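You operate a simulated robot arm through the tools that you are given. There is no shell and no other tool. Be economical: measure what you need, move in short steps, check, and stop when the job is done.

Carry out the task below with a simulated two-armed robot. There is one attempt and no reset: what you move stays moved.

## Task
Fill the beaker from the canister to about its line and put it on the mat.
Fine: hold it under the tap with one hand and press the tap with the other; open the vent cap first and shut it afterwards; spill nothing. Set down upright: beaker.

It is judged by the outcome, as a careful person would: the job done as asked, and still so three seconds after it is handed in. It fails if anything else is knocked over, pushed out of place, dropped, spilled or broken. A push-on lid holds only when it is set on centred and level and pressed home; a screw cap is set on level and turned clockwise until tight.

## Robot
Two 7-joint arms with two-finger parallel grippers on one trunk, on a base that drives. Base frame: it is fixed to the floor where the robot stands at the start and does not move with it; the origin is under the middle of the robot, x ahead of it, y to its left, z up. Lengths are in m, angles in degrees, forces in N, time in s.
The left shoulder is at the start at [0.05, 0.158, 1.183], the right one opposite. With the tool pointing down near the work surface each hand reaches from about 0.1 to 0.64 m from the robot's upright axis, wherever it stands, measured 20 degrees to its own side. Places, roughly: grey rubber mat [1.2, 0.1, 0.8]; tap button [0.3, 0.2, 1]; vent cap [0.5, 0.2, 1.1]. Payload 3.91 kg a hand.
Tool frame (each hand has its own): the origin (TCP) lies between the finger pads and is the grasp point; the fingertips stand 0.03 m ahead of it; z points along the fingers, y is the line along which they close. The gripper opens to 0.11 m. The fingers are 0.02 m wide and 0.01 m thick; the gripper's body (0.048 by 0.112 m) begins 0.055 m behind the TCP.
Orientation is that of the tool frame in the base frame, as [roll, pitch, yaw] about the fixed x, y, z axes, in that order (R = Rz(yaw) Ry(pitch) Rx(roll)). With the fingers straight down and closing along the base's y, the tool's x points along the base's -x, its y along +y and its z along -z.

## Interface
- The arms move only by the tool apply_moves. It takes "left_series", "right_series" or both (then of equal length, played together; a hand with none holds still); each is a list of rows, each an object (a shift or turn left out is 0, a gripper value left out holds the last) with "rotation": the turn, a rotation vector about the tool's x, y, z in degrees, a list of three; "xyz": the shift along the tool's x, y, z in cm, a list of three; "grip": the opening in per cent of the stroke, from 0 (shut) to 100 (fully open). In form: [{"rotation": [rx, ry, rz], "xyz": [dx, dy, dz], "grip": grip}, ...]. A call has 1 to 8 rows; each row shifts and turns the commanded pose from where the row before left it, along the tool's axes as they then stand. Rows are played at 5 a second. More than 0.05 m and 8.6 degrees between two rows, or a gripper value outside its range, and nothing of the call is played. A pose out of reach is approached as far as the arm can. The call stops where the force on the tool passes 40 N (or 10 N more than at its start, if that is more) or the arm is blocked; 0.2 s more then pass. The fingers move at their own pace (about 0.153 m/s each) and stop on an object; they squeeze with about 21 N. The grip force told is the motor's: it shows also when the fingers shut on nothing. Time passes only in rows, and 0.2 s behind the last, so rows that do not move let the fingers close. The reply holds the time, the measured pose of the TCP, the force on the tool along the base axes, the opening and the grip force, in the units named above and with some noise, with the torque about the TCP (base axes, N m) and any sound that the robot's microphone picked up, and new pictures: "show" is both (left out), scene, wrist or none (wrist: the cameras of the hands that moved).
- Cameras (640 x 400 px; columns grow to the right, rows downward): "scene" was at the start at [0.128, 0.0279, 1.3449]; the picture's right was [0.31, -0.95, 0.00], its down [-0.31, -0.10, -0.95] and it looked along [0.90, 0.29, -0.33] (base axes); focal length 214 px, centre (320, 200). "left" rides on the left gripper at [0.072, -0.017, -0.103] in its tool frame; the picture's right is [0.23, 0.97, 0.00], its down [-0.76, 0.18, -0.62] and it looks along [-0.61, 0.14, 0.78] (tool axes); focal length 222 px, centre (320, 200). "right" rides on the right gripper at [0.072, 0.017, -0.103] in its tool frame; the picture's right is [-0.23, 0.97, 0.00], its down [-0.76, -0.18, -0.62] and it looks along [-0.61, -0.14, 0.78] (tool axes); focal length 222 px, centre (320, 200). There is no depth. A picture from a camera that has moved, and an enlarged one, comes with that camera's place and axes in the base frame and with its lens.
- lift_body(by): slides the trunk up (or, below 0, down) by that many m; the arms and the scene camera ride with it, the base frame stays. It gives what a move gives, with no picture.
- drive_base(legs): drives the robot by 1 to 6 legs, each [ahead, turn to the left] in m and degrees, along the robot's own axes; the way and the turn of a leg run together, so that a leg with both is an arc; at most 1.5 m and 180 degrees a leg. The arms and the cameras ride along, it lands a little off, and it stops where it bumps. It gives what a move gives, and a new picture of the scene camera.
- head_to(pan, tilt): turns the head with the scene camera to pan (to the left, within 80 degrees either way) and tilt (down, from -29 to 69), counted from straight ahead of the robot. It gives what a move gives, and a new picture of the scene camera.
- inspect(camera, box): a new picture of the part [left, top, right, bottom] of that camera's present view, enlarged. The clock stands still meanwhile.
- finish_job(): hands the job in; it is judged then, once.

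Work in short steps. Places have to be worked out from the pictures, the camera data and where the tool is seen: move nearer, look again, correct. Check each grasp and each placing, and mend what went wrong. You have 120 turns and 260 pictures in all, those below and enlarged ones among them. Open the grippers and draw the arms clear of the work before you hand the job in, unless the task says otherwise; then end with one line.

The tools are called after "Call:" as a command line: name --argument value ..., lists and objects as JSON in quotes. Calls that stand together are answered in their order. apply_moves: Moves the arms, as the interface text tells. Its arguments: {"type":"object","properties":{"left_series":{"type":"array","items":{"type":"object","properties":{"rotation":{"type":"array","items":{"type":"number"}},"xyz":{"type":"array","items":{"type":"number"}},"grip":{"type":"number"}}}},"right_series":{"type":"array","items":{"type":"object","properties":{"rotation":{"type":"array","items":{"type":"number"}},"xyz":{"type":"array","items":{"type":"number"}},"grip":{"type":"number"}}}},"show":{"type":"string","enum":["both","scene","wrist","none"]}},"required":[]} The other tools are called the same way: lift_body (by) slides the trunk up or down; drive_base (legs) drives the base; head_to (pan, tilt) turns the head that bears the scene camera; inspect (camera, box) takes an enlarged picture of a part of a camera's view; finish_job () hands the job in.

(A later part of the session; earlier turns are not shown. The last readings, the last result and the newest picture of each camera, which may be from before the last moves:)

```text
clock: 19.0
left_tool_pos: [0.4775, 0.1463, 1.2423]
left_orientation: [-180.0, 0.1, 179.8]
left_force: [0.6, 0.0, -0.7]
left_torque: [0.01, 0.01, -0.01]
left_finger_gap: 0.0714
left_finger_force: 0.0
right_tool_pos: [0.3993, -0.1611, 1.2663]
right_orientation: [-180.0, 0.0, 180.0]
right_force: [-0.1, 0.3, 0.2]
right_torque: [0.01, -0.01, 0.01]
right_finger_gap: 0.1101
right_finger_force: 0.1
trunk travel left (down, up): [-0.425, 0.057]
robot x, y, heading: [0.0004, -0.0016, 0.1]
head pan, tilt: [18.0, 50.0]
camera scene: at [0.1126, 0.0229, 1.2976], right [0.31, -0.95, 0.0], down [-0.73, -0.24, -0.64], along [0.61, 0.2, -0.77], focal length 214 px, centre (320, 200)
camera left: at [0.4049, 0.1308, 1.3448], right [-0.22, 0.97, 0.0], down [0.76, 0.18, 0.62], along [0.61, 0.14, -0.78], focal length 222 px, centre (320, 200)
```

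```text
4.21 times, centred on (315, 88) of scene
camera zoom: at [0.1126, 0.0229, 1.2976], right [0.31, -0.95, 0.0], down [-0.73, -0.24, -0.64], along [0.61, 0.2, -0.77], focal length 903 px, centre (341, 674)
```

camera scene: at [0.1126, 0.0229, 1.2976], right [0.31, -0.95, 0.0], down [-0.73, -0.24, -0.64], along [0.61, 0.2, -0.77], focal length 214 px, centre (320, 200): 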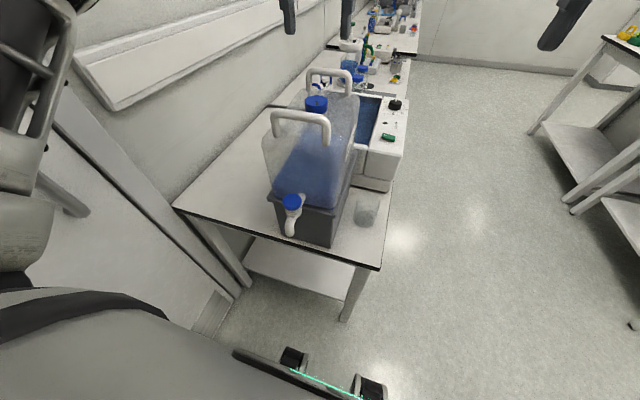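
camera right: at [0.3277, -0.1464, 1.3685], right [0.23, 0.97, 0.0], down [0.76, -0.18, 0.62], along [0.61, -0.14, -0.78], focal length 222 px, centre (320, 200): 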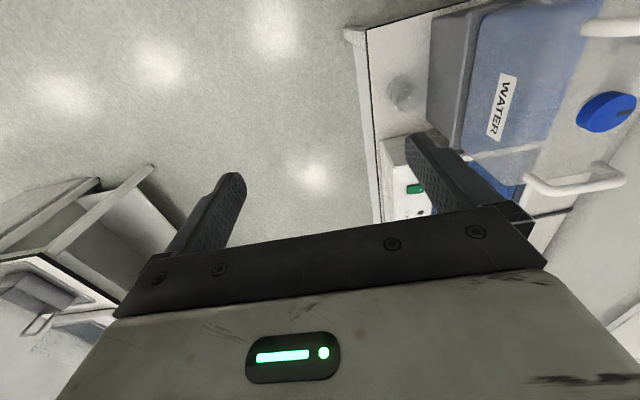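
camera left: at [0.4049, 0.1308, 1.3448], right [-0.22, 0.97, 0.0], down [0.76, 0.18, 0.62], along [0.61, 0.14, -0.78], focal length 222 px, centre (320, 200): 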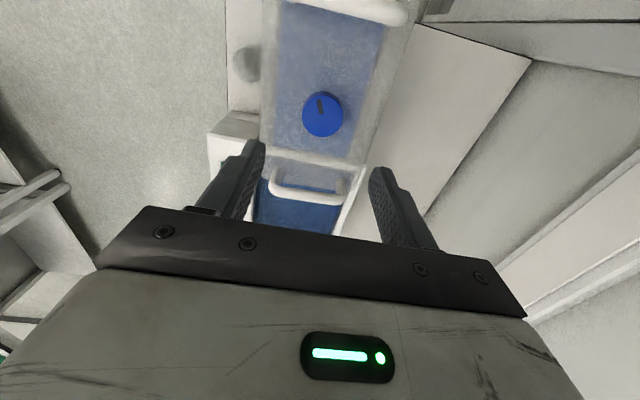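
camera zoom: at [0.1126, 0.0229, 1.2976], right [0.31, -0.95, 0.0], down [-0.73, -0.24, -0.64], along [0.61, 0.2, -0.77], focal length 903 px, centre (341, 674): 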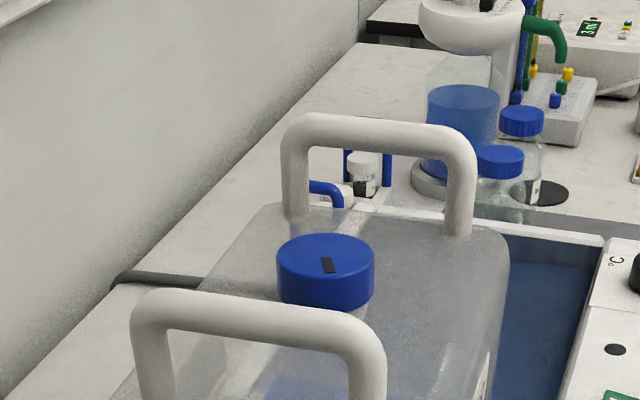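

The cap is open (mark turned ~118°). Now the right hand: I orient it horizontally, fingers pointing left-forward, for a side grasp of the beaker.

Call:
apply_moves --right_series '[{"rotation": [0, 0, 8.2]}, {"rotation": [0, 0, 8.2]}, {"rotation": [0, 0, 8.2]}, {"rotation": [0, 0, 8.2]}, {"rotation": [0, 0, 8.2]}, {"rotation": [0, 0, 8.2]}, {"rotation": [0, 0, 8.2]}, {"rotation": [0, 0, 8.2]}]' --show "none"

Call:
apply_moves --right_series '[{"rotation": [0, 0, 8.2]}, {"rotation": [0, 0, 8.2]}, {"rotation": [0, 0, 8.2]}, {"rotation": [0, 0, 8.2]}, {"rotation": [0, 0, 8.2]}, {"rotation": [0, 0, 8.2]}, {"rotation": [0, 8.5, 0]}, {"rotation": [0, 8.5, 0]}]' --show "none"

Call:
apply_moves --right_series '[{"rotation": [0, 8.5, 0]}, {"rotation": [0, 8.5, 0]}, {"rotation": [0, 8.5, 0]}, {"rotation": [0, 8.5, 0]}, {"rotation": [0, 8.5, 0]}, {"rotation": [0, 8.5, 0]}, {"rotation": [0, 8.5, 0]}, {"rotation": [0, 8.5, 0]}]' --show "both"

```text
clock: 20.8
left_tool_pos: [0.4767, 0.1465, 1.2415]
left_orientation: [-180.0, 0.1, 179.9]
left_force: [0.1, -0.3, 0.1]
left_torque: [0.0, -0.01, 0.02]
left_finger_gap: 0.0714
left_finger_force: 0.1
right_tool_pos: [0.4005, -0.1606, 1.2621]
right_orientation: [180.0, 0.0, 114.3]
right_force: [0.1, 0.3, -0.7]
right_torque: [0.01, 0.03, 0.02]
right_finger_gap: 0.1103
right_finger_force: 0.0
trunk travel left (down, up): [-0.425, 0.057]
robot x, y, heading: [0.0044, 0.0011, -0.2]
head pan, tilt: [18.0, 50.0]
```

```text
clock: 22.6
left_tool_pos: [0.4761, 0.1467, 1.2412]
left_orientation: [-179.9, 0.0, 179.9]
left_force: [-0.4, -0.7, 0.1]
left_torque: [0.01, -0.02, 0.0]
left_finger_gap: 0.0717
left_finger_force: 0.0
right_tool_pos: [0.3994, -0.1616, 1.2623]
right_orientation: [-179.9, -17.1, 65.1]
right_force: [-0.2, 0.3, 0.0]
right_torque: [-0.01, -0.05, -0.04]
right_finger_gap: 0.1099
right_finger_force: 0.0
trunk travel left (down, up): [-0.425, 0.057]
robot x, y, heading: [0.0015, -0.0021, 0.2]
head pan, tilt: [18.0, 50.0]
```

```text
clock: 24.4
left_tool_pos: [0.4781, 0.1468, 1.2416]
left_orientation: [179.9, 0.0, 179.9]
left_force: [0.8, -0.5, 0.4]
left_torque: [-0.02, 0.04, -0.01]
left_finger_gap: 0.0716
left_finger_force: 0.0
right_tool_pos: [0.4007, -0.1621, 1.263]
right_orientation: [178.7, -85.3, 66.5]
right_force: [-0.1, 0.0, 0.4]
right_torque: [0.0, 0.0, 0.0]
right_finger_gap: 0.1096
right_finger_force: 0.0
trunk travel left (down, up): [-0.425, 0.057]
robot x, y, heading: [0.0003, -0.003, -0.3]
head pan, tilt: [18.0, 50.0]
camera scene: at [0.1126, 0.0227, 1.2977], right [0.31, -0.95, 0.0], down [-0.73, -0.24, -0.64], along [0.61, 0.2, -0.77], focal length 214 px, centre (320, 200)
camera right: at [0.3747, -0.2566, 1.3428], right [0.88, -0.43, -0.22], down [-0.45, -0.55, -0.71], along [0.18, 0.72, -0.67], focal length 222 px, centre (320, 200)
```

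scene: 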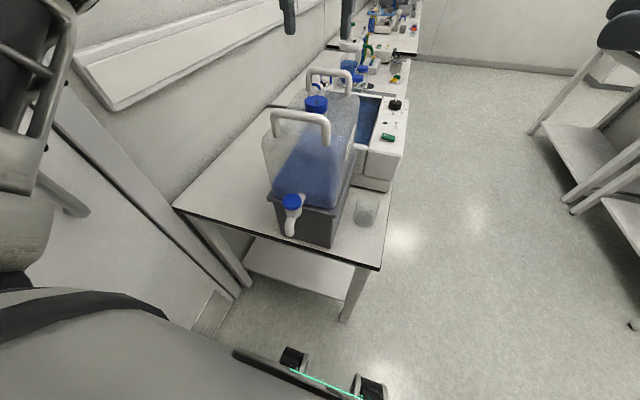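
right: 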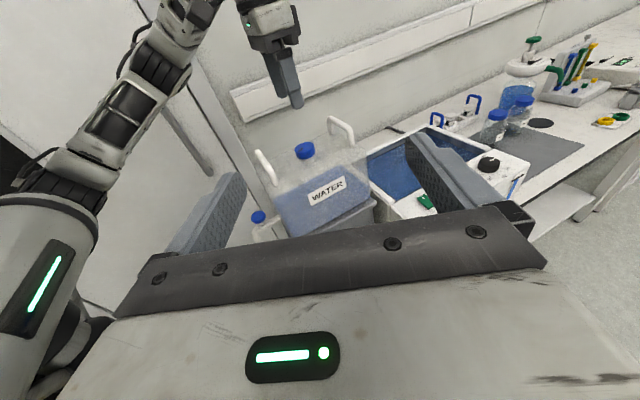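

The view from the right hand is good. I level the hand fully and lower it to beaker height, staying outside the table edge.

Call:
apply_moves --right_series '[{"rotation": [0, 4.7, 0]}, {"xyz": [-4.5, 0, 0]}, {"xyz": [-4.5, 0, 0]}, {"xyz": [-4.5, 0, 0]}, {"xyz": [-4.5, 0, 0]}, {"xyz": [-4.5, 0, 0]}, {"xyz": [-4.5, 0, 0]}, {}]' --show "both"

```text
clock: 26.2
left_tool_pos: [0.4773, 0.1466, 1.2404]
left_orientation: [-179.9, 0.0, 179.8]
left_force: [0.5, -0.1, -0.2]
left_torque: [0.02, 0.01, 0.01]
left_finger_gap: 0.0718
left_finger_force: 0.1
right_tool_pos: [0.4005, -0.1596, 0.991]
right_orientation: [173.7, -89.7, 71.3]
right_force: [-0.2, 0.0, 0.0]
right_torque: [0.0, -0.03, -0.04]
right_finger_gap: 0.11
right_finger_force: 0.2
trunk travel left (down, up): [-0.425, 0.057]
robot x, y, heading: [-0.0008, -0.0001, -0.2]
head pan, tilt: [18.0, 50.0]
camera scene: at [0.1126, 0.0229, 1.2976], right [0.31, -0.95, 0.0], down [-0.73, -0.24, -0.64], along [0.61, 0.2, -0.77], focal length 214 px, centre (320, 200)
camera right: at [0.3719, -0.2608, 1.0638], right [0.88, -0.41, -0.23], down [-0.42, -0.5, -0.76], along [0.2, 0.77, -0.61], focal length 222 px, centre (320, 200)
```

scene: 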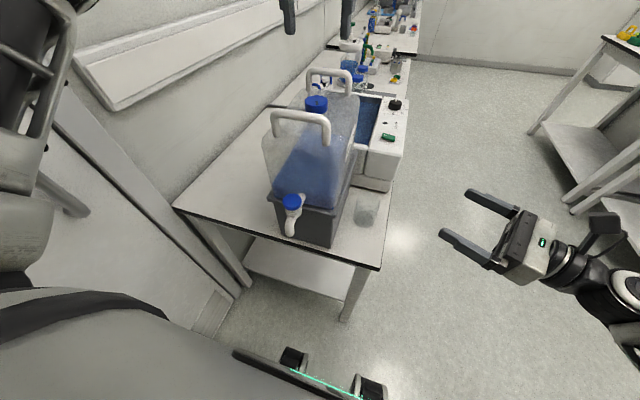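
right: 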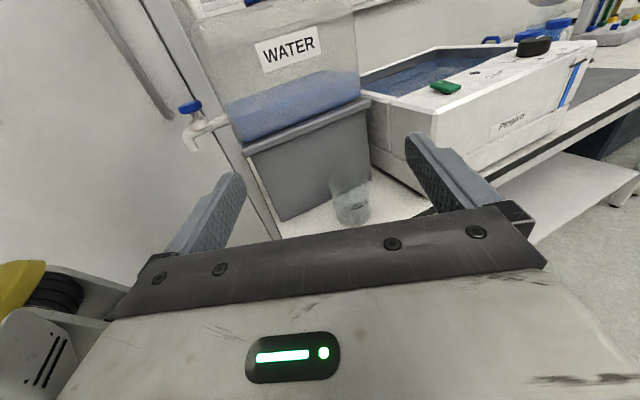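

I can see tap, block and beaker clearly; enlarge both.

Call:
inspect --camera "right" --box '[300, 150, 420, 235]'

Call:
inspect --camera "right" --box '[160, 80, 300, 240]'

Call:
inspect --camera "scene" --box '[260, 170, 420, 280]'

```text
4.71 times, centred on (360, 192) of right
camera zoom: at [0.3719, -0.2608, 1.0638], right [0.88, -0.41, -0.23], down [-0.42, -0.5, -0.76], along [0.2, 0.77, -0.61], focal length 1045 px, centre (132, 235)
```

zoom: 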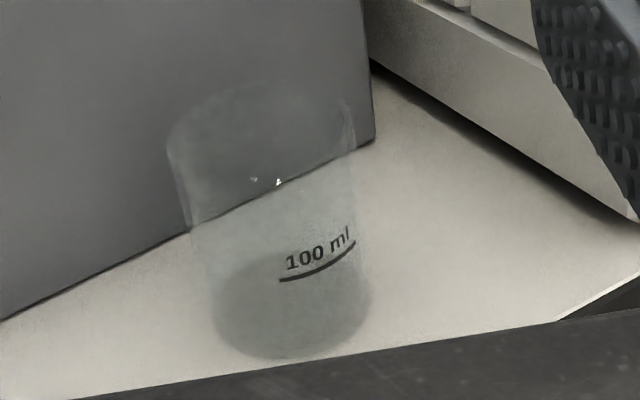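

```text
2.50 times, centred on (230, 160) of right
camera zoom: at [0.3719, -0.2608, 1.0638], right [0.88, -0.41, -0.23], down [-0.42, -0.5, -0.76], along [0.2, 0.77, -0.61], focal length 555 px, centre (545, 300)
```

zoom: 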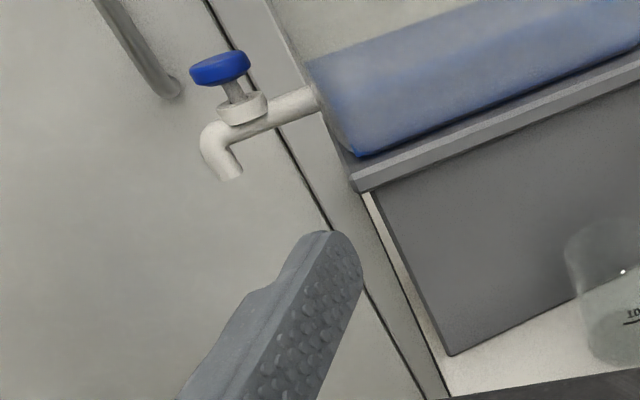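

```text
3.64 times, centred on (340, 225) of scene
camera zoom: at [0.1126, 0.0229, 1.2976], right [0.31, -0.95, 0.0], down [-0.73, -0.24, -0.64], along [0.61, 0.2, -0.77], focal length 780 px, centre (247, 109)
```

zoom: 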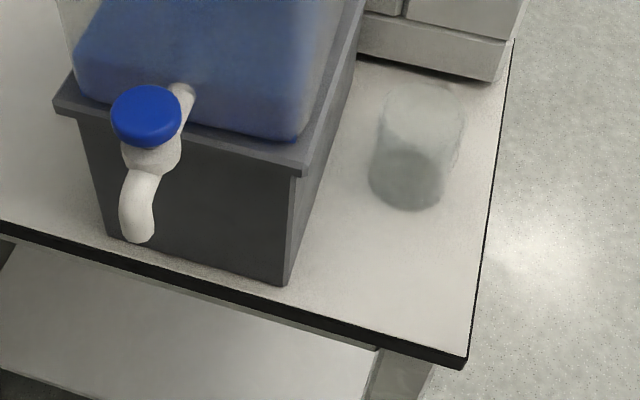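

Beaker: Ø≈6.4 cm, base ≈(0.504,0.02,0.765), rim ≈0.86, with a 100 ml line low down. I lower the hand to z≈0.825 outside the table, then advance toward a pre-grasp.

Call:
apply_moves --right_series '[{"xyz": [-4.2, 0, 0]}, {"xyz": [-4.2, 0, 0]}, {"xyz": [-4.2, 0, 0]}, {"xyz": [-4, 0, 0]}, {"xyz": [0, 1.2, 2]}, {"xyz": [0, 1.1, 2]}, {}]' --show "both"

Call:
inspect --camera "right" --box '[220, 60, 440, 220]'

Call:
inspect --camera "scene" --box '[260, 170, 420, 280]'

```text
clock: 27.8
left_tool_pos: [0.4775, 0.1468, 1.241]
left_orientation: [179.9, 0.1, 179.9]
left_force: [0.7, 0.0, -0.2]
left_torque: [0.02, 0.01, 0.0]
left_finger_gap: 0.0714
left_finger_force: 0.0
right_tool_pos: [0.4384, -0.1381, 0.8251]
right_orientation: [-178.5, -89.7, 63.7]
right_force: [-0.9, -0.1, -0.2]
right_torque: [-0.01, -0.01, -0.02]
right_finger_gap: 0.11
right_finger_force: 0.1
trunk travel left (down, up): [-0.425, 0.057]
robot x, y, heading: [-0.0011, 0.0039, 0.1]
head pan, tilt: [18.0, 50.0]
camera scene: at [0.1126, 0.0228, 1.2976], right [0.31, -0.95, 0.0], down [-0.73, -0.24, -0.64], along [0.61, 0.2, -0.77], focal length 214 px, centre (320, 200)
camera right: at [0.4087, -0.2388, 0.8983], right [0.88, -0.41, -0.23], down [-0.42, -0.49, -0.76], along [0.2, 0.77, -0.61], focal length 222 px, centre (320, 200)
```

scene: 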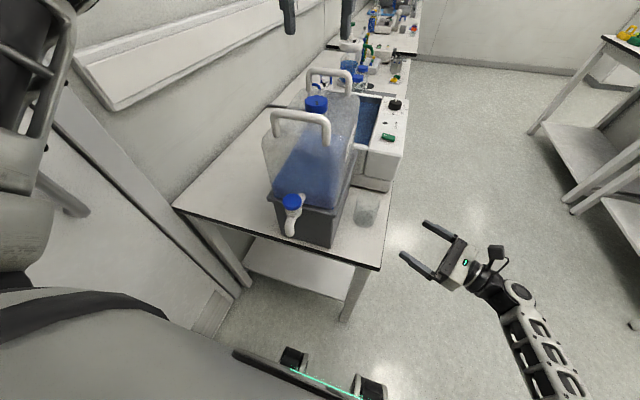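
right: 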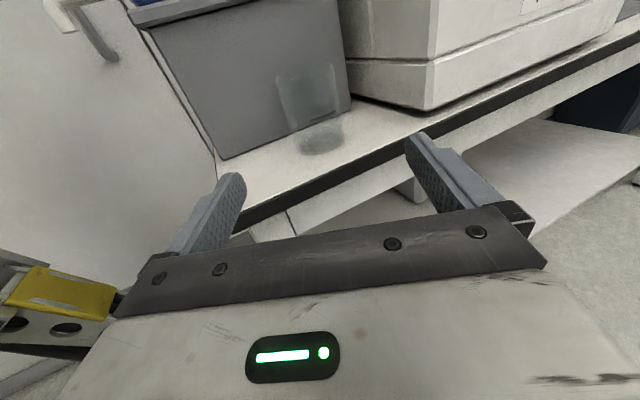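

```text
2.50 times, centred on (330, 140) of right
camera zoom: at [0.4087, -0.2388, 0.8983], right [0.88, -0.41, -0.23], down [-0.42, -0.49, -0.76], along [0.2, 0.77, -0.61], focal length 555 px, centre (295, 350)
```

zoom: 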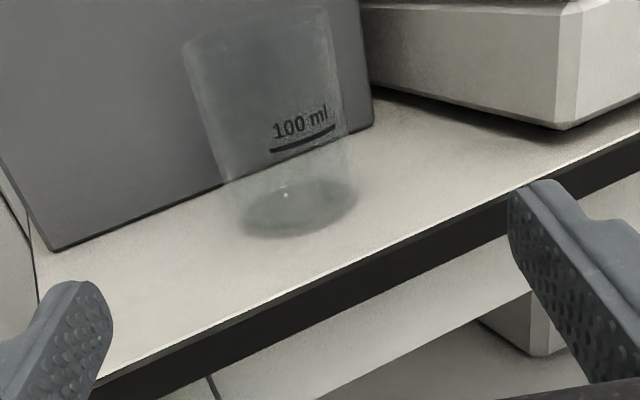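

```text
3.64 times, centred on (340, 225) of scene
camera zoom: at [0.1126, 0.0228, 1.2976], right [0.31, -0.95, 0.0], down [-0.73, -0.24, -0.64], along [0.61, 0.2, -0.77], focal length 780 px, centre (247, 109)
```

zoom: 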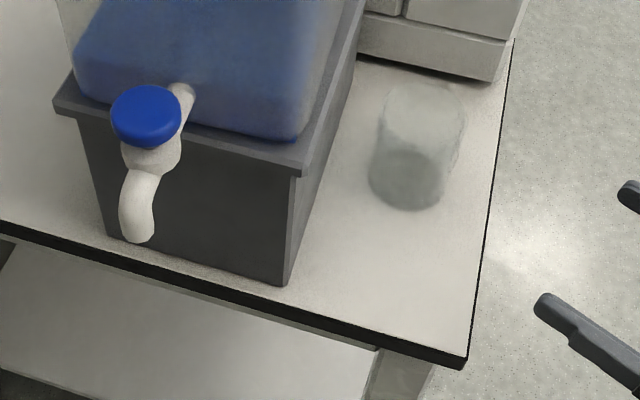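

Refined: table z≈0.781, beaker centre ≈(0.496,0.013), rim ≈0.868, line ≈0.82. I raise to z≈0.842 and advance most of the way.

Call:
apply_moves --right_series '[{"xyz": [1.7, -1.1, 0]}, {"xyz": [0, 0, 4]}, {"xyz": [0, 0, 4]}, {"xyz": [0, 0, 3]}, {}]' --show "both"

Call:
inspect --camera "scene" --box '[260, 170, 420, 280]'

```text
clock: 29.0
left_tool_pos: [0.4774, 0.1466, 1.2417]
left_orientation: [180.0, 0.1, 179.9]
left_force: [0.2, 0.4, 0.2]
left_torque: [-0.03, 0.01, 0.01]
left_finger_gap: 0.0713
left_finger_force: 0.0
right_tool_pos: [0.4744, -0.0335, 0.8444]
right_orientation: [175.0, -89.7, 70.2]
right_force: [0.7, 0.0, 0.1]
right_torque: [-0.02, 0.02, -0.01]
right_finger_gap: 0.1097
right_finger_force: 0.1
trunk travel left (down, up): [-0.425, 0.057]
robot x, y, heading: [-0.0006, -0.0016, 0.2]
head pan, tilt: [18.0, 50.0]
camera scene: at [0.1126, 0.0228, 1.2976], right [0.31, -0.95, 0.0], down [-0.73, -0.24, -0.64], along [0.61, 0.2, -0.77], focal length 214 px, centre (320, 200)
camera right: at [0.4466, -0.1339, 0.9164], right [0.88, -0.41, -0.23], down [-0.42, -0.5, -0.76], along [0.2, 0.77, -0.61], focal length 222 px, centre (320, 200)
```

scene: 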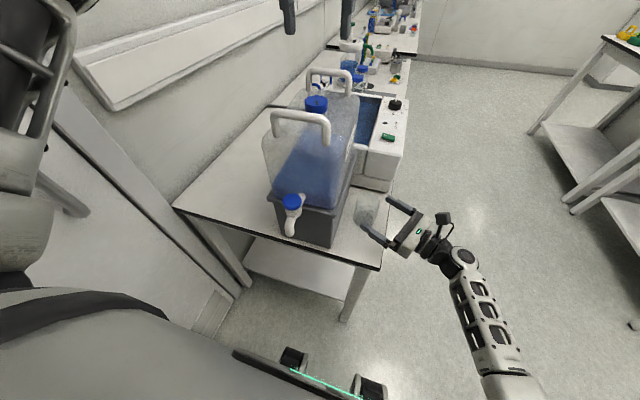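
right: 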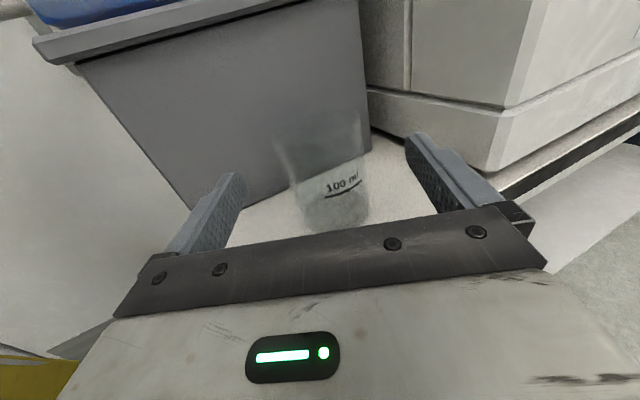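

```text
3.64 times, centred on (340, 225) of scene
camera zoom: at [0.1126, 0.0228, 1.2976], right [0.31, -0.95, 0.0], down [-0.73, -0.24, -0.64], along [0.61, 0.2, -0.77], focal length 780 px, centre (247, 109)
```

zoom: 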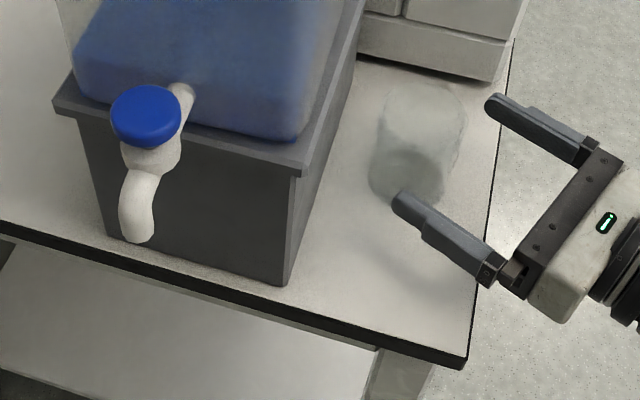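

Lined up. I advance the last 4.5 cm and close.

Call:
apply_moves --right_series '[{"xyz": [0, 0, 2.5]}, {"xyz": [0, 0, 2]}, {}]' --show "wrist"

Call:
inspect --camera "scene" --box '[260, 170, 420, 280]'

```text
clock: 29.8
left_tool_pos: [0.4773, 0.1469, 1.241]
left_orientation: [179.9, -0.1, 179.9]
left_force: [-0.5, -0.2, 0.1]
left_torque: [0.02, 0.0, 0.0]
left_finger_gap: 0.0716
left_finger_force: 0.0
right_tool_pos: [0.4924, 0.0068, 0.8416]
right_orientation: [-176.3, -89.7, 61.3]
right_force: [0.7, -0.5, 0.3]
right_torque: [-0.01, 0.03, -0.01]
right_finger_gap: 0.1101
right_finger_force: 0.0
trunk travel left (down, up): [-0.425, 0.057]
robot x, y, heading: [0.0004, 0.0006, -0.2]
head pan, tilt: [18.0, 50.0]
camera right: at [0.4651, -0.0938, 0.915], right [0.88, -0.41, -0.23], down [-0.42, -0.49, -0.76], along [0.2, 0.77, -0.61], focal length 222 px, centre (320, 200)
```

right: 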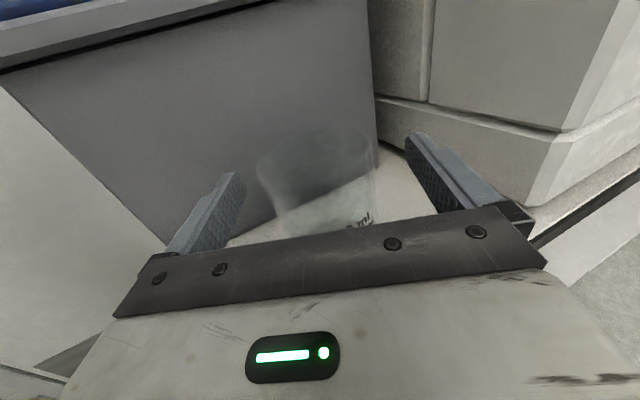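

```text
3.64 times, centred on (340, 225) of scene
camera zoom: at [0.1126, 0.0228, 1.2976], right [0.31, -0.95, 0.0], down [-0.73, -0.24, -0.64], along [0.61, 0.2, -0.77], focal length 780 px, centre (247, 109)
```

zoom: 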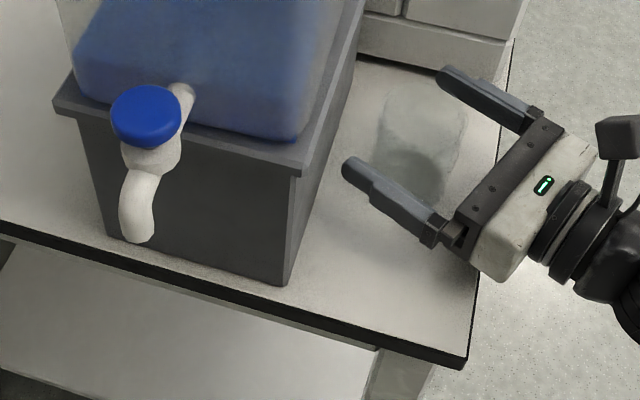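

Beaker sits between the fingers. Close.

Call:
apply_moves --right_series '[{"grip": 0}, {}, {}]' --show "wrist"

Call:
inspect --camera "scene" --box '[260, 170, 420, 280]'

```text
clock: 30.6
left_tool_pos: [0.4767, 0.1471, 1.2411]
left_orientation: [179.9, 0.0, 180.0]
left_force: [-0.3, 0.3, 0.0]
left_torque: [0.01, 0.01, 0.02]
left_finger_gap: 0.0713
left_finger_force: 0.1
right_tool_pos: [0.4927, 0.0073, 0.8425]
right_orientation: [179.6, -89.6, 65.7]
right_force: [-0.2, -0.1, -0.1]
right_torque: [0.02, -0.02, 0.0]
right_finger_gap: 0.0628
right_finger_force: 21.1
trunk travel left (down, up): [-0.425, 0.057]
robot x, y, heading: [-0.0029, 0.0011, 0.0]
head pan, tilt: [18.0, 50.0]
camera right: at [0.465, -0.0939, 0.9152], right [0.88, -0.41, -0.23], down [-0.42, -0.49, -0.76], along [0.2, 0.77, -0.61], focal length 222 px, centre (320, 200)
```

right: 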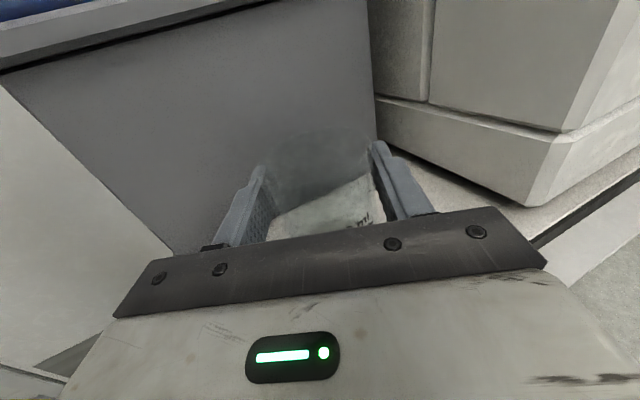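

```text
3.64 times, centred on (340, 225) of scene
camera zoom: at [0.1126, 0.0229, 1.2976], right [0.31, -0.95, 0.0], down [-0.73, -0.24, -0.64], along [0.61, 0.2, -0.77], focal length 780 px, centre (247, 109)
```

zoom: 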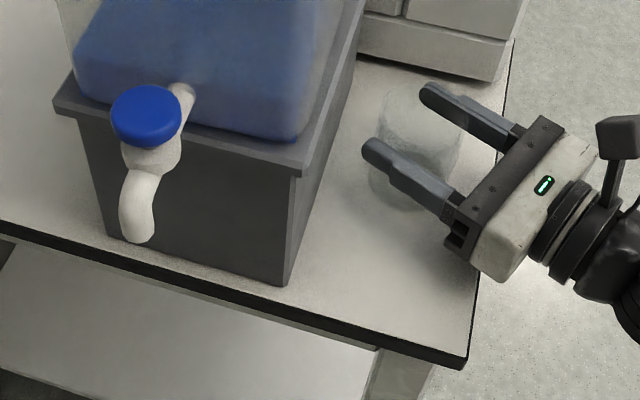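

Held (gap 6.3 cm). Spout tip is ≈(0.299,0.144,0.945), button ≈(0.326,0.144,1.009). I lift the beaker straight up a little, checking weight and level.

Call:
apply_moves --right_series '[{"xyz": [1.5, 0, 0]}, {"xyz": [2, 0, 0]}, {"xyz": [1, 0, -4]}, {"xyz": [1, 0, -4]}, {"xyz": [1, 0, -3]}, {}]' --show "both"

Call:
inspect --camera "right" --box '[220, 120, 420, 240]'

```text
clock: 32.0
left_tool_pos: [0.4766, 0.1479, 1.2415]
left_orientation: [-179.9, 0.0, 179.9]
left_force: [-0.3, -0.3, -0.1]
left_torque: [0.0, -0.02, 0.03]
left_finger_gap: 0.0714
left_finger_force: 0.1
right_tool_pos: [0.445, -0.0915, 0.9065]
right_orientation: [-179.6, -89.8, 64.9]
right_force: [0.1, -0.9, -1.0]
right_torque: [-0.01, -0.02, 0.0]
right_finger_gap: 0.063
right_finger_force: 21.1
trunk travel left (down, up): [-0.425, 0.057]
robot x, y, heading: [-0.0023, -0.0004, 0.3]
head pan, tilt: [18.0, 50.0]
camera scene: at [0.1128, 0.023, 1.2976], right [0.31, -0.95, 0.0], down [-0.73, -0.24, -0.64], along [0.61, 0.2, -0.77], focal length 214 px, centre (320, 200)
camera right: at [0.4181, -0.1927, 0.9794], right [0.88, -0.41, -0.23], down [-0.42, -0.5, -0.76], along [0.2, 0.77, -0.61], focal length 222 px, centre (320, 200)
```

scene: 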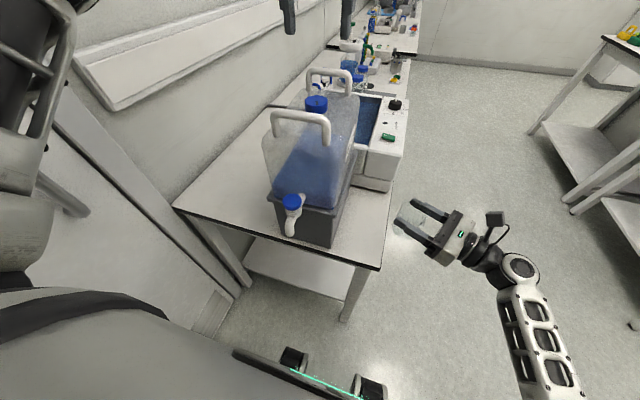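
right: 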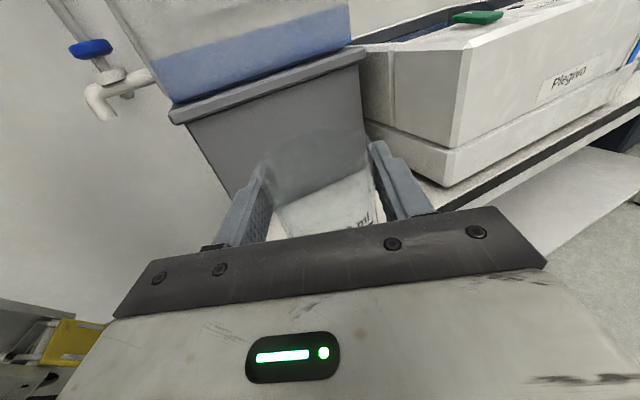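

```text
3.20 times, centred on (320, 180) of right
camera zoom: at [0.4181, -0.1927, 0.9794], right [0.88, -0.41, -0.23], down [-0.42, -0.5, -0.76], along [0.2, 0.77, -0.61], focal length 711 px, centre (320, 264)
```

zoom: 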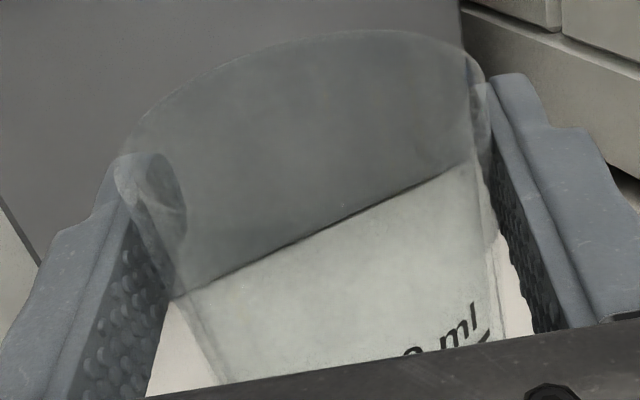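

Grasp is good, beaker level. I carry it around in front of the table toward the tap (staying clear in y).

Call:
apply_moves --right_series '[{"xyz": [0, -3.5, 0]}, {"xyz": [0, -3.5, 0]}, {"xyz": [0, -3.5, 0]}, {"xyz": [0, -3.5, 0]}, {"xyz": [0, -3.5, 0]}, {}]' --show "both"

Call:
inspect --camera "scene" --box '[260, 170, 420, 280]'

```text
clock: 33.4
left_tool_pos: [0.4777, 0.1474, 1.2415]
left_orientation: [180.0, 0.1, 179.9]
left_force: [-0.6, 0.4, 0.1]
left_torque: [0.0, 0.0, 0.02]
left_finger_gap: 0.0716
left_finger_force: 0.1
right_tool_pos: [0.2878, -0.0148, 0.9078]
right_orientation: [177.7, -89.8, 67.4]
right_force: [0.5, 0.8, -2.0]
right_torque: [-0.02, -0.01, 0.03]
right_finger_gap: 0.0628
right_finger_force: 20.9
trunk travel left (down, up): [-0.425, 0.057]
robot x, y, heading: [-0.0009, -0.0011, -0.2]
head pan, tilt: [18.0, 50.0]
camera scene: at [0.1128, 0.0229, 1.2976], right [0.31, -0.95, 0.0], down [-0.73, -0.24, -0.64], along [0.61, 0.2, -0.77], focal length 214 px, centre (320, 200)
camera right: at [0.2608, -0.1159, 0.9803], right [0.88, -0.41, -0.23], down [-0.42, -0.49, -0.76], along [0.2, 0.77, -0.61], focal length 222 px, centre (320, 200)
```

scene: 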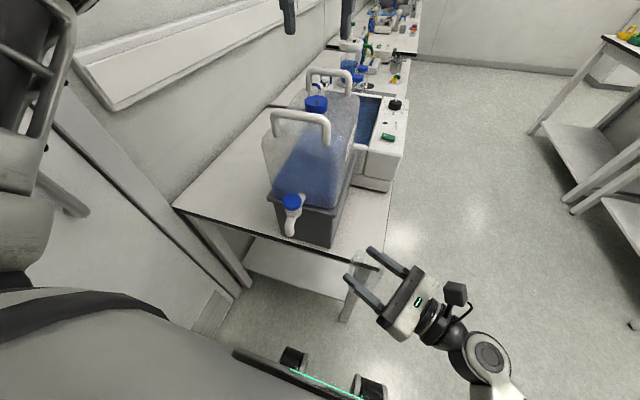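
right: 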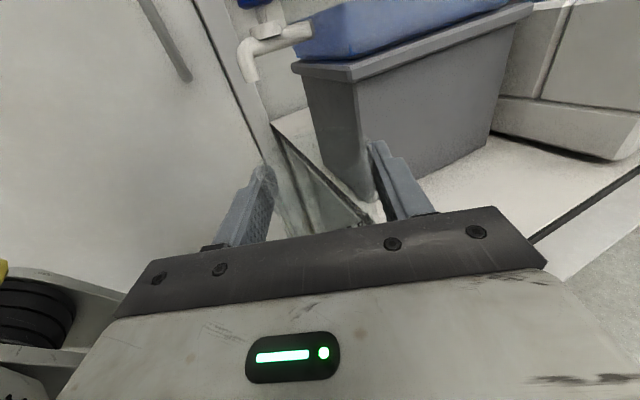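

```text
3.64 times, centred on (340, 225) of scene
camera zoom: at [0.1128, 0.0229, 1.2976], right [0.31, -0.95, 0.0], down [-0.73, -0.24, -0.64], along [0.61, 0.2, -0.77], focal length 780 px, centre (247, 109)
```

zoom: 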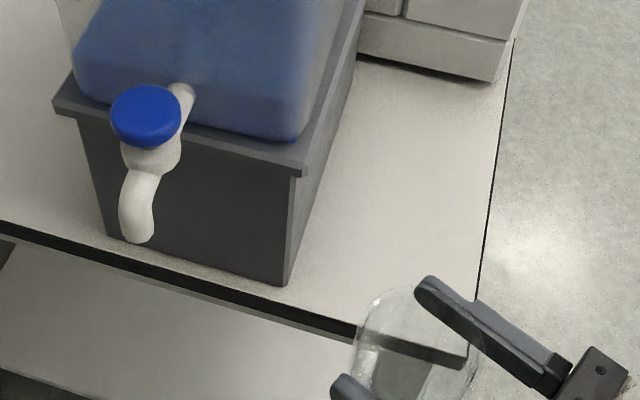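

Spout tip confirmed at ≈(0.298,0.144,0.95). I move the beaker toward under it, stopping partway to check clearance.

Call:
apply_moves --right_series '[{"xyz": [0, -1.6, 3.5]}, {"xyz": [0, -1.6, 3.5]}, {"xyz": [0, -1.5, 3.5]}, {}]' --show "both"

Call:
inspect --camera "scene" --box '[240, 170, 400, 280]'

```text
clock: 34.6
left_tool_pos: [0.4768, 0.1469, 1.2418]
left_orientation: [179.9, 0.0, 179.8]
left_force: [0.0, 0.3, 0.6]
left_torque: [0.03, 0.03, 0.01]
left_finger_gap: 0.0718
left_finger_force: 0.1
right_tool_pos: [0.3038, 0.0611, 0.8885]
right_orientation: [138.1, -84.4, 105.1]
right_force: [0.6, -0.4, -1.0]
right_torque: [0.0, 0.03, 0.02]
right_finger_gap: 0.0628
right_finger_force: 21.0
trunk travel left (down, up): [-0.425, 0.057]
robot x, y, heading: [0.0021, 0.0003, 0.1]
head pan, tilt: [18.0, 50.0]
stopped in row 4 (right hand): the arm was blocked; the commanded pose is now the measured one
camera scene: at [0.1127, 0.0229, 1.2976], right [0.31, -0.95, 0.0], down [-0.73, -0.24, -0.64], along [0.61, 0.2, -0.77], focal length 214 px, centre (320, 200)
camera right: at [0.2716, -0.0311, 0.9682], right [0.87, -0.46, -0.16], down [-0.42, -0.55, -0.72], along [0.24, 0.7, -0.67], focal length 222 px, centre (320, 200)
```

scene: 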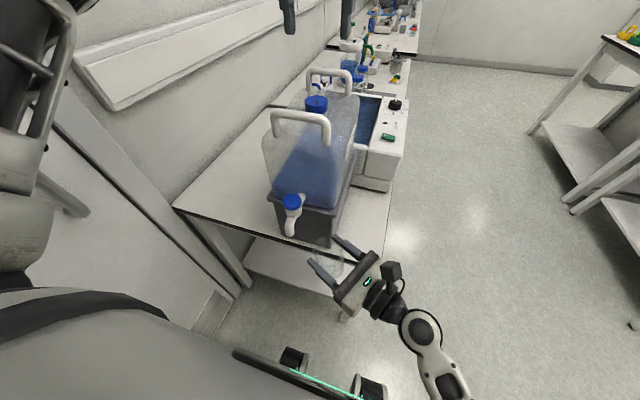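
right: 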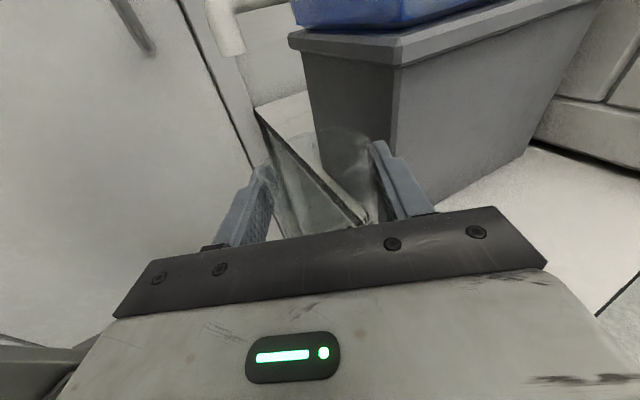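

```text
3.64 times, centred on (320, 225) of scene
camera zoom: at [0.1127, 0.0229, 1.2976], right [0.31, -0.95, 0.0], down [-0.73, -0.24, -0.64], along [0.61, 0.2, -0.77], focal length 780 px, centre (320, 109)
```

zoom: 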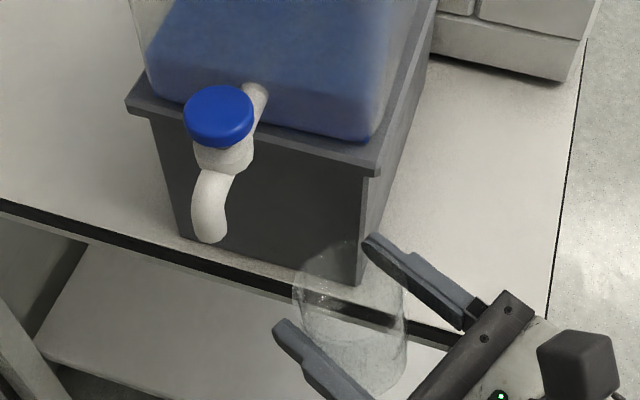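

The right arm is blocked there (too close to the body) and tilted ~6°. I back the robot 0.18 m so both hands work further out.

Call:
apply_moves --right_series '[{"xyz": [0, 0, -4]}, {"xyz": [1.5, 0, -2], "rotation": [0, 4.2, 3.85]}, {}]' --show "none"

Call:
drive_base --legs '[[-0.18, 0]]'

```text
clock: 35.4
left_tool_pos: [0.4778, 0.1462, 1.2407]
left_orientation: [-180.0, 0.0, 179.9]
left_force: [0.2, -0.6, 0.8]
left_torque: [-0.03, -0.03, 0.02]
left_finger_gap: 0.0715
left_finger_force: 0.0
right_tool_pos: [0.2756, 0.011, 0.9078]
right_orientation: [-62.9, -89.7, -53.8]
right_force: [-0.1, 0.4, -0.1]
right_torque: [0.01, 0.03, 0.0]
right_finger_gap: 0.063
right_finger_force: 20.7
trunk travel left (down, up): [-0.425, 0.057]
robot x, y, heading: [0.0017, -0.0005, -0.1]
head pan, tilt: [18.0, 50.0]
```

```text
clock: 36.9
left_tool_pos: [0.292, 0.1471, 1.2414]
left_orientation: [-180.0, 0.0, 179.9]
left_force: [-0.4, 0.1, 0.4]
left_torque: [0.0, -0.03, -0.02]
left_finger_gap: 0.0716
left_finger_force: 0.0
right_tool_pos: [0.091, 0.0127, 0.9075]
right_orientation: [-59.5, -89.8, -57.1]
right_force: [0.4, 0.4, -1.6]
right_torque: [-0.02, 0.01, -0.02]
right_finger_gap: 0.0627
right_finger_force: 20.8
trunk travel left (down, up): [-0.425, 0.057]
robot x, y, heading: [-0.1852, 0.004, -0.0]
head pan, tilt: [18.0, 50.0]
camera scene: at [-0.0716, 0.0229, 1.2977], right [0.31, -0.95, 0.0], down [-0.73, -0.24, -0.64], along [0.61, 0.2, -0.77], focal length 214 px, centre (320, 200)
```

scene: 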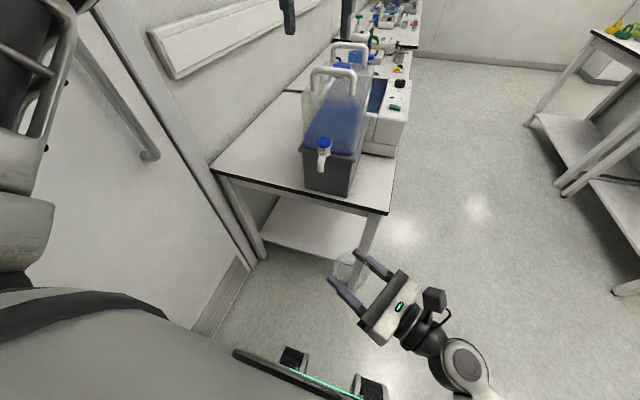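

Clear now. I bring the beaker forward to in front of the tap first.

Call:
apply_moves --right_series '[{"xyz": [0, 4, 3]}, {"xyz": [0, 4, 3]}, {"xyz": [0, 4, 3.4]}, {}]' --show "both"

Call:
inspect --camera "scene" --box '[270, 120, 410, 220]'

```text
refused: row 3 steps farther than a row can; nothing moved
```

```text
4.00 times, centred on (340, 170) of scene
camera zoom: at [-0.0716, 0.0229, 1.2977], right [0.31, -0.95, 0.0], down [-0.73, -0.24, -0.64], along [0.61, 0.2, -0.77], focal length 858 px, centre (240, 320)
```

zoom: 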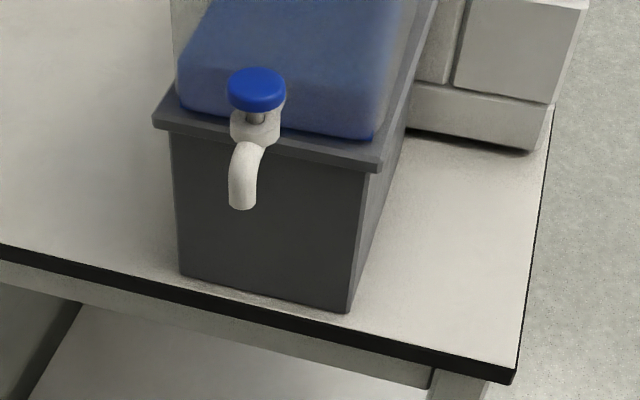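

Just over the step limit; I use smaller rows.

Call:
apply_moves --right_series '[{"xyz": [0, 3, 2.3]}, {"xyz": [0, 3, 2.3]}, {"xyz": [0, 3, 2.4]}, {"xyz": [0, 3, 2.4]}, {}]' --show "both"

Call:
inspect --camera "scene" --box '[270, 120, 410, 220]'

```text
clock: 38.1
left_tool_pos: [0.2938, 0.1468, 1.2406]
left_orientation: [180.0, 0.0, -180.0]
left_force: [-0.3, 0.7, 0.4]
left_torque: [-0.01, 0.04, -0.02]
left_finger_gap: 0.0717
left_finger_force: 0.1
right_tool_pos: [0.2431, 0.0423, 0.903]
right_orientation: [-68.4, -89.7, -48.4]
right_force: [-0.2, 0.0, -1.3]
right_torque: [0.01, 0.0, -0.03]
right_finger_gap: 0.063
right_finger_force: 20.7
trunk travel left (down, up): [-0.425, 0.057]
robot x, y, heading: [-0.1825, -0.0006, 0.3]
head pan, tilt: [18.0, 50.0]
camera scene: at [-0.0711, 0.0228, 1.2977], right [0.31, -0.95, 0.0], down [-0.73, -0.24, -0.64], along [0.61, 0.2, -0.77], focal length 214 px, centre (320, 200)
camera right: at [0.2119, -0.0577, 0.9756], right [0.87, -0.44, -0.23], down [-0.44, -0.47, -0.76], along [0.22, 0.76, -0.6], focal length 222 px, centre (320, 200)
```

scene: 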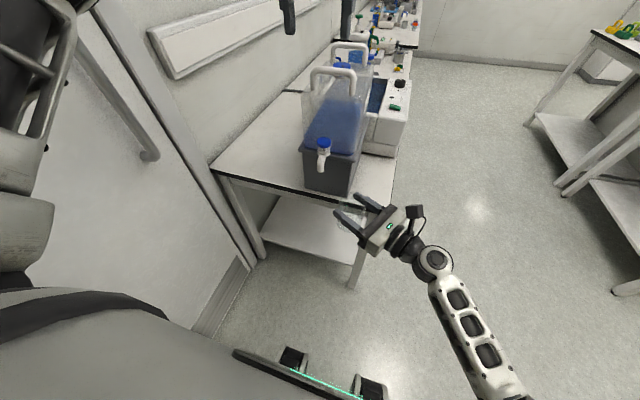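
right: 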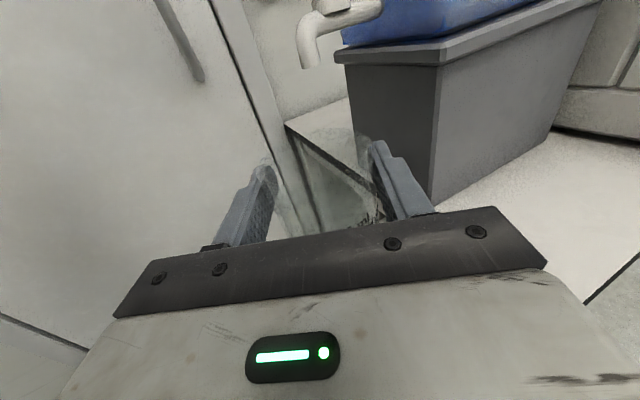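

```text
4.00 times, centred on (340, 170) of scene
camera zoom: at [-0.0711, 0.0228, 1.2977], right [0.31, -0.95, 0.0], down [-0.73, -0.24, -0.64], along [0.61, 0.2, -0.77], focal length 858 px, centre (240, 320)
```

zoom: 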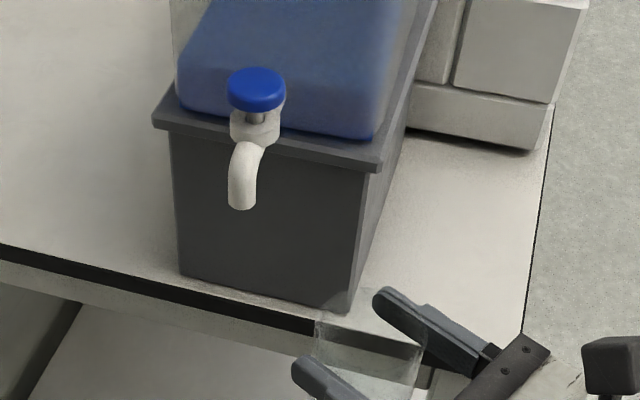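

Straight ahead 10.5 cm now brings the beaker centred under the spout.

Call:
apply_moves --right_series '[{"xyz": [0.2, 0, 3.5]}, {"xyz": [0.1, 0, 3.5]}, {"xyz": [0, 0, 3.4]}, {}]' --show "both"

Call:
inspect --camera "scene" --box '[270, 120, 410, 220]'

Call:
inspect --camera "right" --box '[220, 60, 420, 240]'

```text
clock: 39.1
left_tool_pos: [0.293, 0.1461, 1.241]
left_orientation: [-180.0, 0.0, -180.0]
left_force: [0.5, -0.9, -0.3]
left_torque: [0.01, 0.04, 0.02]
left_finger_gap: 0.0714
left_finger_force: 0.0
right_tool_pos: [0.289, 0.1361, 0.9077]
right_orientation: [-68.5, -89.8, -48.1]
right_force: [0.0, -0.1, -0.8]
right_torque: [-0.04, 0.0, -0.01]
right_finger_gap: 0.0626
right_finger_force: 20.7
trunk travel left (down, up): [-0.425, 0.057]
robot x, y, heading: [-0.1854, 0.0017, 0.1]
head pan, tilt: [18.0, 50.0]
camera scene: at [-0.071, 0.0228, 1.2976], right [0.31, -0.95, 0.0], down [-0.73, -0.24, -0.64], along [0.61, 0.2, -0.77], focal length 214 px, centre (320, 200)
camera right: at [0.2584, 0.0355, 0.98], right [0.87, -0.44, -0.23], down [-0.44, -0.47, -0.76], along [0.22, 0.76, -0.61], focal length 222 px, centre (320, 200)
```

scene: 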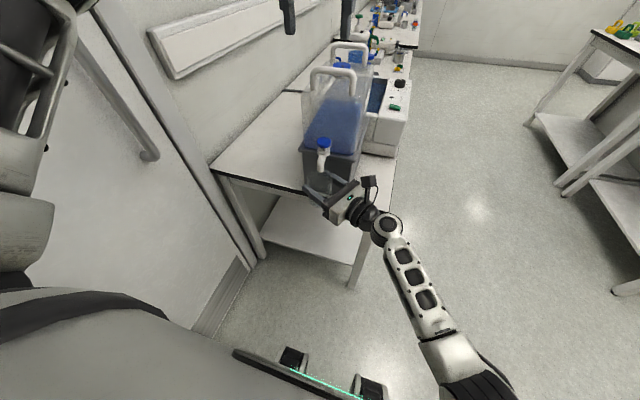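
right: 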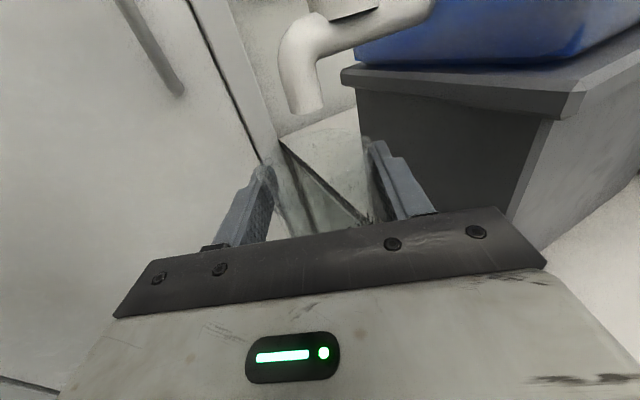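

```text
4.00 times, centred on (340, 170) of scene
camera zoom: at [-0.071, 0.0228, 1.2976], right [0.31, -0.95, 0.0], down [-0.73, -0.24, -0.64], along [0.61, 0.2, -0.77], focal length 858 px, centre (240, 320)
```

zoom: 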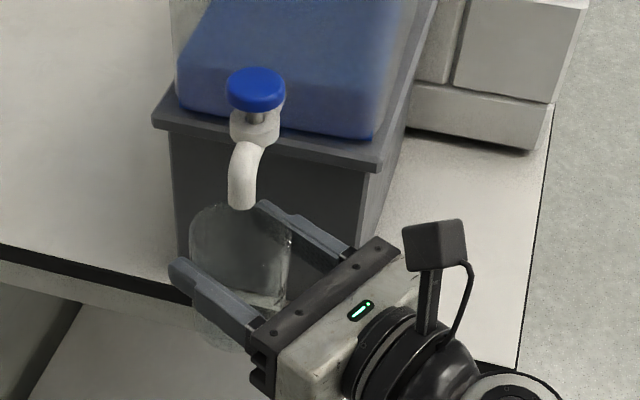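

```text
2.22 times, centred on (320, 150) of right
camera zoom: at [0.2584, 0.0355, 0.98], right [0.87, -0.44, -0.23], down [-0.44, -0.47, -0.76], along [0.22, 0.76, -0.61], focal length 494 px, centre (320, 311)
```

zoom: 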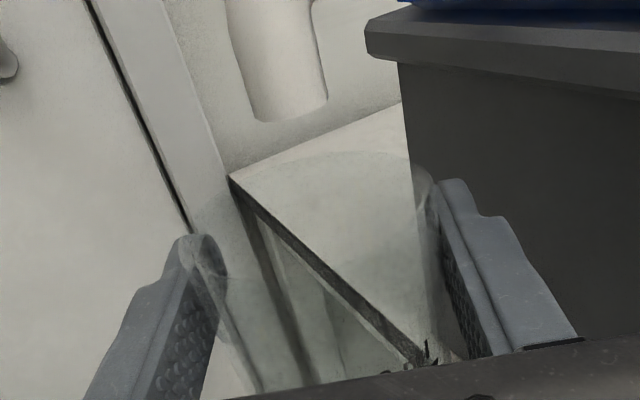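

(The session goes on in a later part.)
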